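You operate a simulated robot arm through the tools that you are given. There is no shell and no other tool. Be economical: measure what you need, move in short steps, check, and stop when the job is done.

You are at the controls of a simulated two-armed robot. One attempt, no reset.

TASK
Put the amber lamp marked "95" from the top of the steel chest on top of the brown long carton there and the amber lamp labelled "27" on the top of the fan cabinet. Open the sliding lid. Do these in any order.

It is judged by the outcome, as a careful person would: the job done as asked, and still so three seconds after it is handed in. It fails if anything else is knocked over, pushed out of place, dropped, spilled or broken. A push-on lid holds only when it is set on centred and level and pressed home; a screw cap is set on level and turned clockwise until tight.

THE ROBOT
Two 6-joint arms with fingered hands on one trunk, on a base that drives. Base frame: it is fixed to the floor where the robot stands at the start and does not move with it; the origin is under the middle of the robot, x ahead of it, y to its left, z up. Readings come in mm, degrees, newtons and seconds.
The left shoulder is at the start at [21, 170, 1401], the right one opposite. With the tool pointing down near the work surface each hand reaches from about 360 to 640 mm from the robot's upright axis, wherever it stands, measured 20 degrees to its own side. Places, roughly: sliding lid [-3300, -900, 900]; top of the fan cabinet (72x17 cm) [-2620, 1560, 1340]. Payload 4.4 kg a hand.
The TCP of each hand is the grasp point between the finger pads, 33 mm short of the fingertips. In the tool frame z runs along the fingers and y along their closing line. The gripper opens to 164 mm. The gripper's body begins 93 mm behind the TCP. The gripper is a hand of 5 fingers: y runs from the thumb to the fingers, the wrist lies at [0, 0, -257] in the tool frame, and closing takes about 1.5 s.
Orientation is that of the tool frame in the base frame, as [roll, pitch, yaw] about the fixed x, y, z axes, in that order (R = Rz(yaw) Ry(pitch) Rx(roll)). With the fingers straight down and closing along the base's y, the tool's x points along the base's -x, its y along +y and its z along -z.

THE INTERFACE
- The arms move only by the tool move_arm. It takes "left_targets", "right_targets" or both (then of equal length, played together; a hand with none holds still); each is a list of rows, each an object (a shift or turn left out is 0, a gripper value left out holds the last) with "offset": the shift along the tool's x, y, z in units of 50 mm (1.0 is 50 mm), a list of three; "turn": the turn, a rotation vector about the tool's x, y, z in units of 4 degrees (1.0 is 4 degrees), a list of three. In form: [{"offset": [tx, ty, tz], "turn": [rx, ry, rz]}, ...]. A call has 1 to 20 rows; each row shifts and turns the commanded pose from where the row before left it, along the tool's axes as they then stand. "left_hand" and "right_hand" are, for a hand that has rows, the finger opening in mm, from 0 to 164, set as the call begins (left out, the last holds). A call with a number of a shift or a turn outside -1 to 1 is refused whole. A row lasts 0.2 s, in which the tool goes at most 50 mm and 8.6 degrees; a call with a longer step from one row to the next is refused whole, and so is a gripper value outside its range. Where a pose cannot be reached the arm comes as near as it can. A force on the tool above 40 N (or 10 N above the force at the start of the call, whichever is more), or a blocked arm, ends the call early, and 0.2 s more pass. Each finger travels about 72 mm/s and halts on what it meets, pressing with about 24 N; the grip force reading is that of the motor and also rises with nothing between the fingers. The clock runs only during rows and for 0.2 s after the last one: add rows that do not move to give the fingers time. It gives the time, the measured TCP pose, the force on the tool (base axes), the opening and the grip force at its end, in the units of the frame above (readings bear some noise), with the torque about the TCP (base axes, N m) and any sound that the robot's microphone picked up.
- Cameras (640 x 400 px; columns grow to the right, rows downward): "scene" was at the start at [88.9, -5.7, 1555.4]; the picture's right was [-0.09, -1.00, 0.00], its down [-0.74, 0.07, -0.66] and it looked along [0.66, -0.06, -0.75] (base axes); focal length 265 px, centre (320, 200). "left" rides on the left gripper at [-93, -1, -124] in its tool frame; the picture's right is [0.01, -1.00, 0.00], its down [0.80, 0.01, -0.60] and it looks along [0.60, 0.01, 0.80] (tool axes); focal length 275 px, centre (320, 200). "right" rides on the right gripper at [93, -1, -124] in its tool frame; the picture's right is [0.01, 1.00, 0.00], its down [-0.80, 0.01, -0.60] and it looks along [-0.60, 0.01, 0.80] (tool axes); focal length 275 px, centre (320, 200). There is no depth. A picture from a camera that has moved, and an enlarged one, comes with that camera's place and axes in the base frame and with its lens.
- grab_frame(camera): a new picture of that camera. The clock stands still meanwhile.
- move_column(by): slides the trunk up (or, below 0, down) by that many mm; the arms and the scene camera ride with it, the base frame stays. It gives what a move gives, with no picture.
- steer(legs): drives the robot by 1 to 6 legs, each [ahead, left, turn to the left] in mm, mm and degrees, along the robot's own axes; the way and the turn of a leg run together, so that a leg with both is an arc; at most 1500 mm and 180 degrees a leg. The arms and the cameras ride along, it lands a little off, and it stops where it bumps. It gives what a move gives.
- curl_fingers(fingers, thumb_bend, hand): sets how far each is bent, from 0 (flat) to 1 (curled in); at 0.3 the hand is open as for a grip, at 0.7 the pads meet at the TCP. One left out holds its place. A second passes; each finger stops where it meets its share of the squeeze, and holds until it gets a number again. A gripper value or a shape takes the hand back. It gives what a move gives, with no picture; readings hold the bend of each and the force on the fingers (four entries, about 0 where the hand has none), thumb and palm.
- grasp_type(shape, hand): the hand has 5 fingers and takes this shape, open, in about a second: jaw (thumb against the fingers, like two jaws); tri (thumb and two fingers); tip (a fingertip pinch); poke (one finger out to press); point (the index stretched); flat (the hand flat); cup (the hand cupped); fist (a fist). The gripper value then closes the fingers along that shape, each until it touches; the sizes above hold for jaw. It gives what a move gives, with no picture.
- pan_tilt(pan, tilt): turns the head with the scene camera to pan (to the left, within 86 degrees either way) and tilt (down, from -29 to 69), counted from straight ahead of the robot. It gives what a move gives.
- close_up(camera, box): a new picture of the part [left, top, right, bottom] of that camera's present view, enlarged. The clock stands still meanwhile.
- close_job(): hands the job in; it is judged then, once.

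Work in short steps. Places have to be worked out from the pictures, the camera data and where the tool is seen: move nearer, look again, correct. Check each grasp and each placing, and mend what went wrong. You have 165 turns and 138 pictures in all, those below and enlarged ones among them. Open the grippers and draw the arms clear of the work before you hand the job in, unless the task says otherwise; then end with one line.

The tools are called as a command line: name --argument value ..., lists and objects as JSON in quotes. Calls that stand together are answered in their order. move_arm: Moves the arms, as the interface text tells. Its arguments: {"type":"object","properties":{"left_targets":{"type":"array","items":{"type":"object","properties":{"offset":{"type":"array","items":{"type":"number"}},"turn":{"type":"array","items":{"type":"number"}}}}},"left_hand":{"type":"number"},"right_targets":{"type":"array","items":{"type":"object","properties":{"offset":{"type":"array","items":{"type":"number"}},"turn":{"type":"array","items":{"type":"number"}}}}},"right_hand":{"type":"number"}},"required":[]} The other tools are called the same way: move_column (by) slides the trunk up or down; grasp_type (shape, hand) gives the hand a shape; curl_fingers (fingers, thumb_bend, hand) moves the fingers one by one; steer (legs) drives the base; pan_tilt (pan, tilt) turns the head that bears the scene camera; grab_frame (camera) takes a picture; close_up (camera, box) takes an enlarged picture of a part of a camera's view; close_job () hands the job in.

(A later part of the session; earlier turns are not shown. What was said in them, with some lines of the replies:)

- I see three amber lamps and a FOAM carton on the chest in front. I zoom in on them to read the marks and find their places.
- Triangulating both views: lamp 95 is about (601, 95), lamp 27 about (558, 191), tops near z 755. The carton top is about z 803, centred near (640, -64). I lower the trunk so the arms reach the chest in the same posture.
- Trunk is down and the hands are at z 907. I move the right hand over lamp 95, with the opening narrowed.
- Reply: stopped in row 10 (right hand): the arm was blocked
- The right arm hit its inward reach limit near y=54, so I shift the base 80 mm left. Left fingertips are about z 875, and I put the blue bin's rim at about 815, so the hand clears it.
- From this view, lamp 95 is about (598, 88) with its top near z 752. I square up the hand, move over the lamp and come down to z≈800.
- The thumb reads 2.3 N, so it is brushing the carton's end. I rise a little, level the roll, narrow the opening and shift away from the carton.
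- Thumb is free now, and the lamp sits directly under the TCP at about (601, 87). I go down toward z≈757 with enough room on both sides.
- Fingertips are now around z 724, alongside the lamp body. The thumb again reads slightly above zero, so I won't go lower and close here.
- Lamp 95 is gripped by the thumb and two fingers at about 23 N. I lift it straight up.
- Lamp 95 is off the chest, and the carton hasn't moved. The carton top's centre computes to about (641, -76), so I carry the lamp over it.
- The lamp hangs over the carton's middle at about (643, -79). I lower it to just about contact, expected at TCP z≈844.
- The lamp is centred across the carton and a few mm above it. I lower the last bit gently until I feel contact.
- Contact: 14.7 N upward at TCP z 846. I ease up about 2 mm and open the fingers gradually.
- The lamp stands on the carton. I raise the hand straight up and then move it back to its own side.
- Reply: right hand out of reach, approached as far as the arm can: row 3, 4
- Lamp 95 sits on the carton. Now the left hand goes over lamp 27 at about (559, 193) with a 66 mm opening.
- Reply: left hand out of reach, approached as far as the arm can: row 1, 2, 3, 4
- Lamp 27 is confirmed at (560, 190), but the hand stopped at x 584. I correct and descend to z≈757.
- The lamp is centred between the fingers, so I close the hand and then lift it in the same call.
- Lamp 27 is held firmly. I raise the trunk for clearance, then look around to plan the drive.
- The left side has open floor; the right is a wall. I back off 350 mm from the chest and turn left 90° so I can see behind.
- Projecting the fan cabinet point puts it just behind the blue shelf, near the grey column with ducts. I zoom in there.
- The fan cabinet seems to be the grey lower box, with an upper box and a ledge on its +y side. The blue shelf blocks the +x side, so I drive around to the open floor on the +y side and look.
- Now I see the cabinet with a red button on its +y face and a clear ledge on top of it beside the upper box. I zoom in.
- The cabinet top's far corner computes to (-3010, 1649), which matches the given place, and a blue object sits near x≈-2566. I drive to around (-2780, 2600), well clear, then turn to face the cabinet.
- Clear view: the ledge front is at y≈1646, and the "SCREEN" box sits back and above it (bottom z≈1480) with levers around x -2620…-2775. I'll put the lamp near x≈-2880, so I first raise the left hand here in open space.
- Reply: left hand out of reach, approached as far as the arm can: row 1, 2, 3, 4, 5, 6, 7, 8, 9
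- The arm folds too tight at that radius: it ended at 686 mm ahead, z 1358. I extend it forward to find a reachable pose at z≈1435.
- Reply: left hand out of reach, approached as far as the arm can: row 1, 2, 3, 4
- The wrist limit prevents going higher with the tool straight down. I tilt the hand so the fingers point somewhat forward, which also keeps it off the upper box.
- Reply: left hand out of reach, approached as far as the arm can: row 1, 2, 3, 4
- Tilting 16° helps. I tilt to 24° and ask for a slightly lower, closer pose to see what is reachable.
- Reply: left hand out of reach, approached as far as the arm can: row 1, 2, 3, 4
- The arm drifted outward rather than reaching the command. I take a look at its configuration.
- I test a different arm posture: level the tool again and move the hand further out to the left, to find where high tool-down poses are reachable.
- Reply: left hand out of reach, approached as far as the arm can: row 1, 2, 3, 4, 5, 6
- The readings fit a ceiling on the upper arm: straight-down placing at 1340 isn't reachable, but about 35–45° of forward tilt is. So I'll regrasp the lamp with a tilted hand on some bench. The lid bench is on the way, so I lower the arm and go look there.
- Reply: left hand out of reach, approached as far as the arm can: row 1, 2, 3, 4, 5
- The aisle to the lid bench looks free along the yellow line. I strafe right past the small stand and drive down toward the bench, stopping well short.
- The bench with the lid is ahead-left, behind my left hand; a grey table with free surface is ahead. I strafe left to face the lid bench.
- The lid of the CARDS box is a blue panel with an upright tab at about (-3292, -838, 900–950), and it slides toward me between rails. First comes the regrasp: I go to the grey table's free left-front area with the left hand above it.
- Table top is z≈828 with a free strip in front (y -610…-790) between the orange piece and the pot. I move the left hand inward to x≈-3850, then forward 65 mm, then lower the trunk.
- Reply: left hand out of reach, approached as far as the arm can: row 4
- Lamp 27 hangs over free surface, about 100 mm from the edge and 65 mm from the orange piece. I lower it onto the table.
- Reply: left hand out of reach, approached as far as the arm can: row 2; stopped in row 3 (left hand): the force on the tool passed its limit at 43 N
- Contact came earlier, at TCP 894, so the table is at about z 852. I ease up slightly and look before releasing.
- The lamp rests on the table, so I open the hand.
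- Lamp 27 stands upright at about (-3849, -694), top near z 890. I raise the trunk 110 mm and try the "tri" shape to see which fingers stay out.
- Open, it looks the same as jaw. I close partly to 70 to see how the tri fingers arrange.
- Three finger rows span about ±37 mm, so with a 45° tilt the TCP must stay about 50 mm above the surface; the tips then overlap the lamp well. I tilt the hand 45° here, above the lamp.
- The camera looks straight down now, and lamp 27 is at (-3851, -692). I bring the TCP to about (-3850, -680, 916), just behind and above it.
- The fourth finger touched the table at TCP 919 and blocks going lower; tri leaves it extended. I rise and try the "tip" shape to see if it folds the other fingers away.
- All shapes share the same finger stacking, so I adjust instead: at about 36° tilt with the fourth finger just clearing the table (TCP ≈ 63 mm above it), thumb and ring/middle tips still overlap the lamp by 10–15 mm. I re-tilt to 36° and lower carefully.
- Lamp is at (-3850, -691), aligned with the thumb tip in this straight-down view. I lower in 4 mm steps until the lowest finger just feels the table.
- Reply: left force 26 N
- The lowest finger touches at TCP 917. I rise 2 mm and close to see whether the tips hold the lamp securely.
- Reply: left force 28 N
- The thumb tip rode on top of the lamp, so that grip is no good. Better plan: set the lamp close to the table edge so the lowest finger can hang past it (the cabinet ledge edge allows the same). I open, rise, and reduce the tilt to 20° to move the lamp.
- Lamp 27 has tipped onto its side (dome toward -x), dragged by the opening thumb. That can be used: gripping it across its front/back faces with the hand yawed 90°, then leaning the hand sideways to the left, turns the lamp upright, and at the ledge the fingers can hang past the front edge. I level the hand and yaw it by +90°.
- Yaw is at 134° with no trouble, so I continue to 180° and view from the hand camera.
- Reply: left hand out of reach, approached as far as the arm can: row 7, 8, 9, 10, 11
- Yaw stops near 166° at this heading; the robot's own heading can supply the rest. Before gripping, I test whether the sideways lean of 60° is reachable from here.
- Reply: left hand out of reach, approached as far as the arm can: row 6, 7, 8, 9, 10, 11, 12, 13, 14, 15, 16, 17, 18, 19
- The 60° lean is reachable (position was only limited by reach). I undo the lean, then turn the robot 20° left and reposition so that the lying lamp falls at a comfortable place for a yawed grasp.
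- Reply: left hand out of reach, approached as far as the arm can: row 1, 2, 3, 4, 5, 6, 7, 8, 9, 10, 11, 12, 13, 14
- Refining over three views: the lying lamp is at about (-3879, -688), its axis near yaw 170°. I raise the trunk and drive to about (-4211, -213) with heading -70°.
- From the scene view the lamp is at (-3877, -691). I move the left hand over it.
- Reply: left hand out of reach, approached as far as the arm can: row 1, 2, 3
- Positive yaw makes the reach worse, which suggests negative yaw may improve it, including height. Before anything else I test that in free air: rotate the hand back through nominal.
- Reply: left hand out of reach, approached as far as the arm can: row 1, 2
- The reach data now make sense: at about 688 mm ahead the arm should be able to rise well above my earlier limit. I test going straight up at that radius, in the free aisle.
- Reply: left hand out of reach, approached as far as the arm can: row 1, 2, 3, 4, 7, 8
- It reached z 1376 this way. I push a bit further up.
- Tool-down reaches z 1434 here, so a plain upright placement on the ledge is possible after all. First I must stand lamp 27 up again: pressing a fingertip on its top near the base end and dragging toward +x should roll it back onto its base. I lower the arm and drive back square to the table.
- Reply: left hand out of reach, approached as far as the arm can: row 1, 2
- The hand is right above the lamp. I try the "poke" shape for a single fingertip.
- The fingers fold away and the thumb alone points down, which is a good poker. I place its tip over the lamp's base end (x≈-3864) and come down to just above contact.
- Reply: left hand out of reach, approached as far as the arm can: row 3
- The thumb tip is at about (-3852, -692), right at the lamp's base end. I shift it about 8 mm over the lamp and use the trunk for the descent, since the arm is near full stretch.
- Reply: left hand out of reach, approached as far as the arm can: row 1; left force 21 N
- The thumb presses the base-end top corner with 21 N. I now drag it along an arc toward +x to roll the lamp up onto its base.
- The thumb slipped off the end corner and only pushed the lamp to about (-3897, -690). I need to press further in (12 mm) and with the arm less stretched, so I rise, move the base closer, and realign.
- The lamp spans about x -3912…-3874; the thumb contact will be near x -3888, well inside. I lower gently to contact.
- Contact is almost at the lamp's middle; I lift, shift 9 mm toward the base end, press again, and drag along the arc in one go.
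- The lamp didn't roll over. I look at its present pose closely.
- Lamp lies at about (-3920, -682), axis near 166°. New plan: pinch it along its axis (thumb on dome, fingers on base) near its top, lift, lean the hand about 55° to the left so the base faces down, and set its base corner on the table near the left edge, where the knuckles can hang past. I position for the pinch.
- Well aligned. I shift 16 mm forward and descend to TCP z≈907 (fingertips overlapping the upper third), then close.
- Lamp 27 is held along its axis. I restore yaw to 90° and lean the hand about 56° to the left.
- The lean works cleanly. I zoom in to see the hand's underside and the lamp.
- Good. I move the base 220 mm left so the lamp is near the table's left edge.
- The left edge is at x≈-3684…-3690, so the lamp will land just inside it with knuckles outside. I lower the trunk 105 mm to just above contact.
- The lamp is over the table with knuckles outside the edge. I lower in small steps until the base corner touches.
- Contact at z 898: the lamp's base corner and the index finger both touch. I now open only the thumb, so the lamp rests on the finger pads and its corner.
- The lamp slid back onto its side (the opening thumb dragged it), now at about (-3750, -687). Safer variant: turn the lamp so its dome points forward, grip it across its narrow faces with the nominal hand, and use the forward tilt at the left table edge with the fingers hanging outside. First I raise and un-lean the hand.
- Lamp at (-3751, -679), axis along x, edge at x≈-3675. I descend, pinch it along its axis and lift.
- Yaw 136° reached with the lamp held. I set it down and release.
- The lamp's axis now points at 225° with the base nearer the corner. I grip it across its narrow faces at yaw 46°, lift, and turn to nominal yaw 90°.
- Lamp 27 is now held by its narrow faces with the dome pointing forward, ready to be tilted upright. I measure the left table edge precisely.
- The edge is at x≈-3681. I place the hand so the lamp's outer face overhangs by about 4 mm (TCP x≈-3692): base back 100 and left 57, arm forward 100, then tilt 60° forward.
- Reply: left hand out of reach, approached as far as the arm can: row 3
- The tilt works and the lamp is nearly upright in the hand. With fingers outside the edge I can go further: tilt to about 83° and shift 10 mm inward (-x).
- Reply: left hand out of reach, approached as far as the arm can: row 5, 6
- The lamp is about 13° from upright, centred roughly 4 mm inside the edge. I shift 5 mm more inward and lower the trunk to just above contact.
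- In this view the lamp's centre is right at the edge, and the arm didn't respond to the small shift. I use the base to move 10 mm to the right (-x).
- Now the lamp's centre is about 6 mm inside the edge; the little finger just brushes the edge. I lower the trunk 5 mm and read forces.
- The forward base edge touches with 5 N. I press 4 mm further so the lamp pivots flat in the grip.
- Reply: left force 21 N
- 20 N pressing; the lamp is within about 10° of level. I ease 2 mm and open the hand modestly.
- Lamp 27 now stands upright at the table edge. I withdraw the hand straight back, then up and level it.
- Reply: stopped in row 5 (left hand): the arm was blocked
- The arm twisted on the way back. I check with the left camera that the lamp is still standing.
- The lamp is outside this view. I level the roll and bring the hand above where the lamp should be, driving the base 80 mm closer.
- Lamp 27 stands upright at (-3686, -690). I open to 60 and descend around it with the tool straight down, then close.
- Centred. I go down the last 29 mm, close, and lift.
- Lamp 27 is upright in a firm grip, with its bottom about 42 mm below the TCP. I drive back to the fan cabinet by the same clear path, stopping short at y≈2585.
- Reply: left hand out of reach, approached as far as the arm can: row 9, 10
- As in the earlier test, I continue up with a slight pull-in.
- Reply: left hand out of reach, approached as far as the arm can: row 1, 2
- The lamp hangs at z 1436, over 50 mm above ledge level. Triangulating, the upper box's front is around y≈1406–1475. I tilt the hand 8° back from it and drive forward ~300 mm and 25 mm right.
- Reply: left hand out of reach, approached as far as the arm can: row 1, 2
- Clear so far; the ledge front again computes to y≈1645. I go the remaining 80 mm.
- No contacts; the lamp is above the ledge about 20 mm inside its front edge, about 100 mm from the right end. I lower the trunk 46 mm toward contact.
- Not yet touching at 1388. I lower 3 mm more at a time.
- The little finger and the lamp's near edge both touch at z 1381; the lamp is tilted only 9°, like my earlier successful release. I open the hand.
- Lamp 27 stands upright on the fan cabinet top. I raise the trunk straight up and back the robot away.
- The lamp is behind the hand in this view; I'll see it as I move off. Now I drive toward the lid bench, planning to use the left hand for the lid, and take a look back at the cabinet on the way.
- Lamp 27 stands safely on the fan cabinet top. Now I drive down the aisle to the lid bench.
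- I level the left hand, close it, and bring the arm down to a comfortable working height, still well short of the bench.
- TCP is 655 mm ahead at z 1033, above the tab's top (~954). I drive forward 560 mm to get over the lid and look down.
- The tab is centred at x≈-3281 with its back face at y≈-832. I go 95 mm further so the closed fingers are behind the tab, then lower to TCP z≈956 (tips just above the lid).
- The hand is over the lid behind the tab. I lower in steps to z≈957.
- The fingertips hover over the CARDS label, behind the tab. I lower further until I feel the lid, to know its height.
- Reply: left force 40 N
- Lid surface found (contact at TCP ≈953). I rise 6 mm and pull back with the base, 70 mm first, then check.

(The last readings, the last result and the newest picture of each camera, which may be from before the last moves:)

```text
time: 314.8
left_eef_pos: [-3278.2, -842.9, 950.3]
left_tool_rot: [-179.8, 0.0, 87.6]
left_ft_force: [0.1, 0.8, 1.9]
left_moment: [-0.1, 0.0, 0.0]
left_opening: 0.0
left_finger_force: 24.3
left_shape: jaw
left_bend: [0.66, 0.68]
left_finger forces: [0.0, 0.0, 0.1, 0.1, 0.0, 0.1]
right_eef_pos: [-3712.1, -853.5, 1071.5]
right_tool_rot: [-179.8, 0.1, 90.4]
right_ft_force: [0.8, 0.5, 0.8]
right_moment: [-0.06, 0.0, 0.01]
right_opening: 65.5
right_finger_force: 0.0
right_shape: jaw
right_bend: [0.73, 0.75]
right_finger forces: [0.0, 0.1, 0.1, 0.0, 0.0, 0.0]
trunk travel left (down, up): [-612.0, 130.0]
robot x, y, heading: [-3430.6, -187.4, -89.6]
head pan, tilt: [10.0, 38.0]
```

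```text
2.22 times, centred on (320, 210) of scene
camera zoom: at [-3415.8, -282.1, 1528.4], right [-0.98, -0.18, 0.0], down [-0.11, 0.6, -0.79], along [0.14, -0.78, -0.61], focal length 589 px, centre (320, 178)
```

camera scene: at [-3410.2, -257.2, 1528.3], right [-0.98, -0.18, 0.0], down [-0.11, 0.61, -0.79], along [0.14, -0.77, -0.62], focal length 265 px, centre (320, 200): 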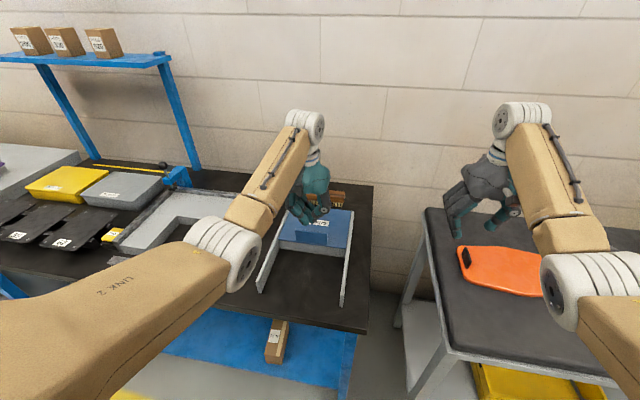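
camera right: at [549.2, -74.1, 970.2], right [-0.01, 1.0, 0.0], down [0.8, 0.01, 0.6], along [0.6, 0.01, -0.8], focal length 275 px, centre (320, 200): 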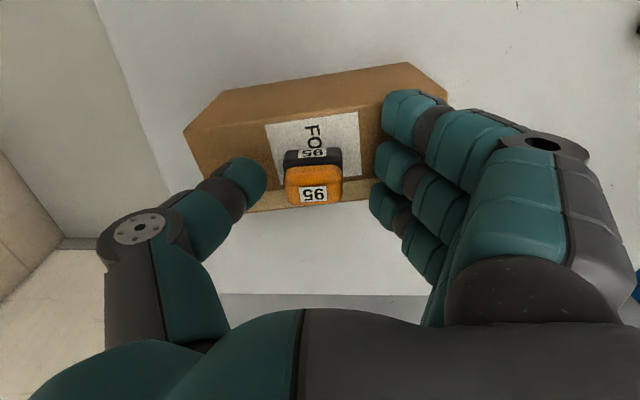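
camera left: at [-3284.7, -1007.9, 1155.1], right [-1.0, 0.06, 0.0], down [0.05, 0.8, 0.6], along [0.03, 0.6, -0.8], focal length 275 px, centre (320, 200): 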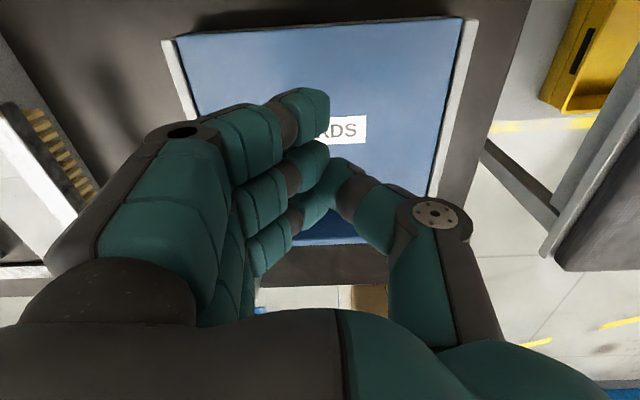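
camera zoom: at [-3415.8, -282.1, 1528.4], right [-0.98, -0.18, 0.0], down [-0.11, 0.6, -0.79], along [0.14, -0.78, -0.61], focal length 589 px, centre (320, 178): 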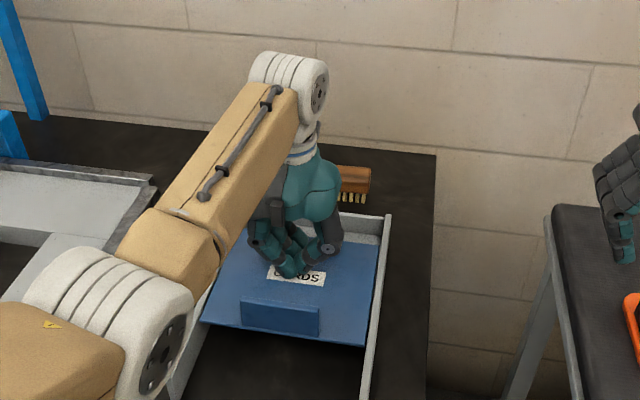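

The lid has already slid about 60 mm toward me and the box is opening at the back. I keep pulling another 85 mm.

steer --legs '[[-85, 0, 0]]'

close_up --camera "scene" --box '[240, 120, 400, 300]'

```text
time: 315.9
left_eef_pos: [-3278.8, -757.9, 950.7]
left_tool_rot: [-179.8, 0.1, 87.5]
left_ft_force: [-0.4, -0.4, 3.8]
left_moment: [-0.07, 0.08, 0.0]
left_opening: 0.0
left_finger_force: 24.3
left_shape: jaw
left_bend: [0.66, 0.68]
left_finger forces: [0.1, 0.0, 0.0, 0.0, 0.0, 0.0]
right_eef_pos: [-3711.4, -767.7, 1073.8]
right_tool_rot: [-179.9, -0.1, 90.3]
right_ft_force: [-0.2, 0.7, 0.8]
right_moment: [-0.04, 0.0, 0.02]
right_opening: 65.2
right_finger_force: 0.0
right_shape: jaw
right_bend: [0.73, 0.75]
right_finger forces: [0.0, 0.0, 0.1, 0.1, 0.0, 0.1]
trunk travel left (down, up): [-612.0, 130.0]
robot x, y, heading: [-3434.1, -101.5, -89.3]
head pan, tilt: [10.0, 38.0]
```

```text
2.22 times, centred on (320, 210) of scene
camera zoom: at [-3416.7, -196.9, 1528.5], right [-0.98, -0.18, 0.0], down [-0.11, 0.6, -0.79], along [0.14, -0.78, -0.61], focal length 589 px, centre (320, 178)
```

zoom: 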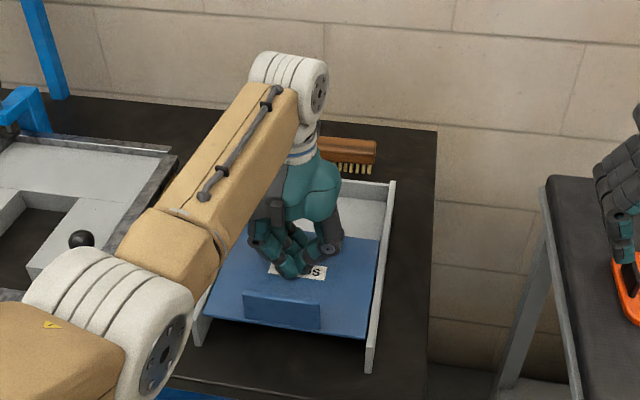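

The lid has slid about 150 mm; its back edge (y≈-858) nearly clears the box front (≈-834), with 40 mm of rail left. I pull about 28 mm more and look at it.

steer --legs '[[-28, 0, 0]]'

close_up --camera "scene" --box '[240, 120, 400, 300]'

```text
time: 316.7
left_eef_pos: [-3281.0, -729.7, 950.0]
left_tool_rot: [-179.8, 0.1, 87.6]
left_ft_force: [-0.4, 0.8, 2.6]
left_moment: [-0.13, -0.01, -0.02]
left_opening: 0.0
left_finger_force: 24.2
left_shape: jaw
left_bend: [0.66, 0.68]
left_finger forces: [0.1, 0.0, 0.0, 0.0, 0.0, 0.0]
right_eef_pos: [-3713.6, -739.0, 1073.0]
right_tool_rot: [-179.8, 0.0, 90.4]
right_ft_force: [-0.3, 0.3, 0.0]
right_moment: [-0.07, -0.01, -0.01]
right_opening: 65.5
right_finger_force: 0.0
right_shape: jaw
right_bend: [0.73, 0.75]
right_finger forces: [0.1, 0.0, 0.0, 0.0, 0.0, 0.0]
trunk travel left (down, up): [-612.0, 130.0]
robot x, y, heading: [-3430.9, -73.5, -89.3]
head pan, tilt: [10.0, 38.0]
```

```text
2.22 times, centred on (320, 210) of scene
camera zoom: at [-3416.9, -167.6, 1528.5], right [-0.98, -0.18, 0.0], down [-0.11, 0.6, -0.79], along [0.14, -0.78, -0.61], focal length 589 px, centre (320, 178)
```

zoom: 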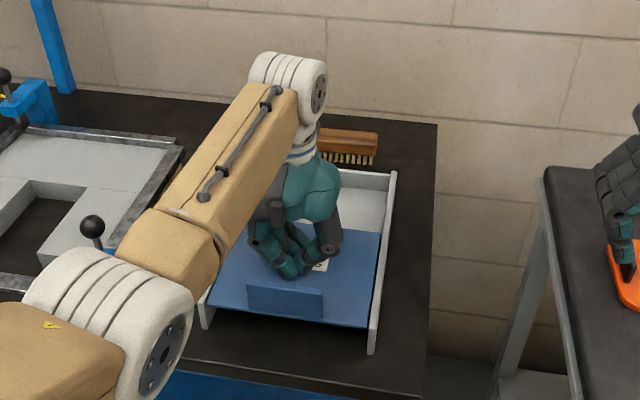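

The fingers started slipping over the label; the lid front is at y≈-658. I pull 25 mm more to see if it moves further or sits at its stop.

steer --legs '[[-25, 0, 0]]'

close_up --camera "scene" --box '[240, 120, 400, 300]'

```text
time: 317.7
left_eef_pos: [-3280.3, -712.8, 950.9]
left_tool_rot: [-179.8, 1.4, 87.5]
left_ft_force: [0.2, -0.3, 1.9]
left_moment: [0.17, -0.04, -0.04]
left_opening: 0.0
left_finger_force: 24.5
left_shape: jaw
left_bend: [0.66, 0.68]
left_finger forces: [0.0, 0.0, 0.1, 2.4, 0.1, 0.1]
right_eef_pos: [-3713.0, -717.4, 1071.1]
right_tool_rot: [179.9, -0.3, 90.4]
right_ft_force: [-0.3, 0.0, 0.1]
right_moment: [0.06, -0.04, 0.02]
right_opening: 65.5
right_finger_force: 0.0
right_shape: jaw
right_bend: [0.73, 0.75]
right_finger forces: [0.0, 0.0, 0.1, 0.1, 0.0, 0.0]
trunk travel left (down, up): [-612.0, 130.0]
robot x, y, heading: [-3432.9, -50.3, -89.8]
head pan, tilt: [10.0, 38.0]
stopped in leg 1: the force on the tool passed its limit at 54 N (the readings are from after the stop); the commanded pose is now the measured one
```

```text
2.22 times, centred on (320, 210) of scene
camera zoom: at [-3417.0, -146.1, 1528.3], right [-0.98, -0.18, 0.0], down [-0.11, 0.61, -0.79], along [0.14, -0.77, -0.62], focal length 589 px, centre (320, 178)
```

zoom: 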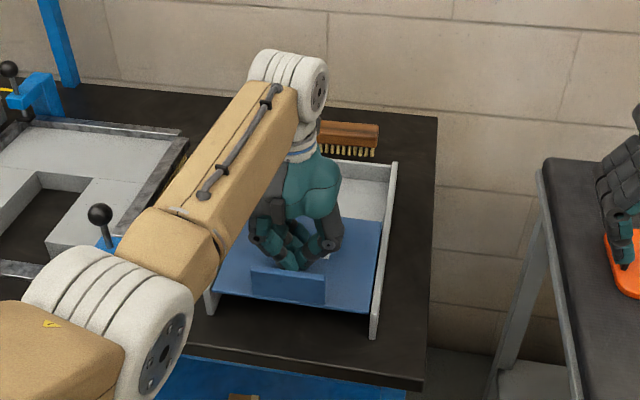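

The little finger hooked the tab and hit 54 N: the lid is at its end stop, and the box has not shifted. I relieve by 8 mm, raise the hand clear, and inspect.

move_arm --left_targets '[{"offset": [-0.2, 0, 0]}, {"offset": [0, 0, -0.6]}, {"offset": [0, 0, -0.8]}, {"offset": [0, 0, 0]}]'

move_column --by 130

steer --legs '[[-350, 0, 0]]'

grab_frame --camera "scene"

```text
time: 318.7
left_eef_pos: [-3281.5, -720.6, 1021.1]
left_tool_rot: [-179.8, 1.4, 87.5]
left_ft_force: [0.0, 0.2, 0.2]
left_moment: [-0.01, -0.01, 0.01]
left_opening: 0.0
left_finger_force: 23.7
left_shape: jaw
left_bend: [0.66, 0.68]
left_finger forces: [0.1, 0.0, 0.0, 0.1, 0.0, 0.0]
right_eef_pos: [-3711.3, -716.6, 1070.6]
right_tool_rot: [-179.9, -0.2, 90.3]
right_ft_force: [0.4, 0.3, 0.6]
right_moment: [0.0, 0.01, -0.01]
right_opening: 65.6
right_finger_force: 0.1
right_shape: jaw
right_bend: [0.73, 0.75]
right_finger forces: [0.1, 0.0, 0.0, 0.1, 0.0, 0.1]
trunk travel left (down, up): [-612.0, 130.0]
robot x, y, heading: [-3431.1, -50.0, -89.7]
head pan, tilt: [10.0, 38.0]
```

```text
time: 320.3
left_eef_pos: [-3279.6, -720.6, 1150.7]
left_tool_rot: [-179.8, 1.5, 87.5]
left_ft_force: [0.9, -0.4, -0.5]
left_moment: [0.03, 0.01, 0.0]
left_opening: 0.3
left_finger_force: 24.0
left_shape: jaw
left_bend: [0.66, 0.68]
left_finger forces: [0.0, 0.1, 0.1, 0.1, 0.0, 0.0]
right_eef_pos: [-3712.7, -715.3, 1200.5]
right_tool_rot: [-179.9, -0.1, 90.4]
right_ft_force: [-0.4, 0.1, -0.2]
right_moment: [0.01, 0.01, 0.01]
right_opening: 65.5
right_finger_force: 0.1
right_shape: jaw
right_bend: [0.73, 0.75]
right_finger forces: [0.0, 0.0, 0.0, 0.0, 0.0, 0.1]
trunk travel left (down, up): [-742.0, 0.0]
robot x, y, heading: [-3430.2, -48.7, -89.8]
head pan, tilt: [10.0, 38.0]
```

```text
time: 322.6
left_eef_pos: [-3286.1, -367.3, 1151.4]
left_tool_rot: [-179.8, 1.5, 87.2]
left_ft_force: [0.5, 0.8, -0.7]
left_moment: [-0.02, -0.03, 0.0]
left_opening: 0.0
left_finger_force: 23.9
left_shape: jaw
left_bend: [0.66, 0.68]
left_finger forces: [0.0, 0.0, 0.0, 0.0, 0.0, 0.0]
right_eef_pos: [-3718.0, -359.3, 1201.6]
right_tool_rot: [-179.8, -0.2, 90.0]
right_ft_force: [-0.2, 0.2, 1.2]
right_moment: [0.0, -0.02, 0.0]
right_opening: 65.6
right_finger_force: 0.0
right_shape: jaw
right_bend: [0.73, 0.75]
right_finger forces: [0.0, 0.0, 0.1, 0.0, 0.0, 0.0]
trunk travel left (down, up): [-742.0, 0.0]
robot x, y, heading: [-3433.5, 305.2, -90.0]
head pan, tilt: [10.0, 38.0]
```

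```text
12 pictures are left
camera scene: at [-3418.8, 210.7, 1658.4], right [-0.98, -0.17, 0.0], down [-0.11, 0.61, -0.79], along [0.14, -0.78, -0.62], focal length 265 px, centre (320, 200)
```

scene: 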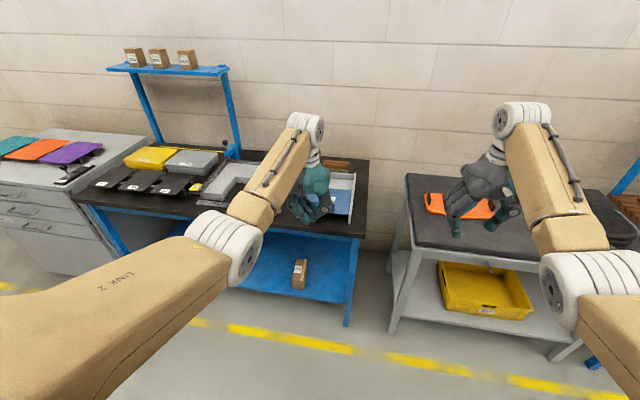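

Hand blocks part of the view. I open the left hand, shift the robot 250 mm to the right, and zoom on the box.

move_arm --left_targets '[{"offset": [0, 0, 0]}, {"offset": [0, 0, 0]}, {"offset": [0, 0, 0]}, {"offset": [0, 0, 0]}, {"offset": [0, 0, 0]}, {"offset": [0, 0, 0]}]' --left_hand 120

steer --legs '[[0, 350, 0]]'

pan_tilt --pan -8 --tilt 38

close_up --camera "scene" --box '[270, 130, 410, 260]'

```text
time: 324.0
left_eef_pos: [-3286.5, -367.3, 1150.7]
left_tool_rot: [-179.8, 1.4, 87.1]
left_ft_force: [0.7, -0.9, -0.1]
left_moment: [-0.01, 0.0, 0.02]
left_opening: 119.6
left_finger_force: 0.1
left_shape: jaw
left_bend: [0.64, 0.63]
left_finger forces: [0.1, 0.0, 0.1, 0.1, 0.0, 0.0]
right_eef_pos: [-3718.4, -360.1, 1201.5]
right_tool_rot: [-179.9, -0.2, 90.0]
right_ft_force: [-0.5, -0.1, -0.5]
right_moment: [-0.02, 0.03, 0.01]
right_opening: 65.4
right_finger_force: 0.0
right_shape: jaw
right_bend: [0.73, 0.75]
right_finger forces: [0.0, 0.0, 0.1, 0.0, 0.0, 0.1]
trunk travel left (down, up): [-742.0, 0.0]
robot x, y, heading: [-3433.3, 303.4, -90.1]
head pan, tilt: [10.0, 38.0]
```

```text
time: 326.2
left_eef_pos: [-2937.8, -368.7, 1152.2]
left_tool_rot: [-179.8, 1.3, 86.8]
left_ft_force: [0.5, 0.6, 0.5]
left_moment: [-0.03, 0.01, -0.01]
left_opening: 119.2
left_finger_force: 0.0
left_shape: jaw
left_bend: [0.64, 0.63]
left_finger forces: [0.0, 0.1, 0.1, 0.0, 0.0, 0.0]
right_eef_pos: [-3371.8, -359.2, 1200.6]
right_tool_rot: [-179.9, -0.2, 89.7]
right_ft_force: [0.1, 0.8, 0.2]
right_moment: [-0.03, 0.02, 0.0]
right_opening: 65.3
right_finger_force: 0.0
right_shape: jaw
right_bend: [0.73, 0.75]
right_finger forces: [0.0, 0.0, 0.0, 0.0, 0.0, 0.0]
trunk travel left (down, up): [-742.0, 0.0]
robot x, y, heading: [-3079.9, 300.0, -90.4]
head pan, tilt: [10.0, 38.0]
```

```text
time: 327.0
left_eef_pos: [-2939.5, -368.8, 1151.0]
left_tool_rot: [-179.8, 1.5, 86.7]
left_ft_force: [0.2, 0.2, 0.0]
left_moment: [-0.04, 0.01, -0.02]
left_opening: 119.4
left_finger_force: 0.0
left_shape: jaw
left_bend: [0.64, 0.63]
left_finger forces: [0.0, 0.0, 0.1, 0.0, 0.1, 0.0]
right_eef_pos: [-3371.9, -359.6, 1202.0]
right_tool_rot: [-179.9, -0.2, 89.7]
right_ft_force: [-1.6, 0.1, -0.7]
right_moment: [-0.06, -0.01, -0.03]
right_opening: 65.3
right_finger_force: 0.1
right_shape: jaw
right_bend: [0.73, 0.75]
right_finger forces: [0.1, 0.1, 0.1, 0.1, 0.1, 0.0]
trunk travel left (down, up): [-742.0, 0.0]
robot x, y, heading: [-3081.8, 304.4, -90.2]
head pan, tilt: [-8.0, 38.0]
```

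```text
3.08 times, centred on (340, 195) of scene
camera zoom: at [-3095.7, 208.8, 1658.4], right [-0.99, 0.14, 0.0], down [0.09, 0.61, -0.79], along [-0.11, -0.78, -0.62], focal length 816 px, centre (258, 215)
```

zoom: 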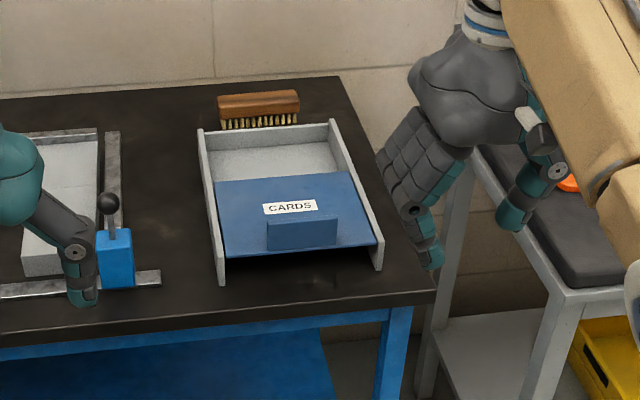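

The CARDS lid is fully open: its back edge (y≈-830) is level with the box's front wall, and the box is in its place relative to the bench edge and the brush. Lamp 95 was last seen on the long carton and lamp 27 on the fan cabinet top. Both hands are open and clear, so I hand the job in.

close_job

```text
The job is handed in.
```

I finished all three parts and handed the job in: lamp 95 is on the long brown carton, lamp 27 is on top of the fan cabinet, and the sliding CARDS lid is pulled open to its stop. Lamp 27 tipped onto its side on the grey table while I was regrasping it; I stood it upright again before placing it.
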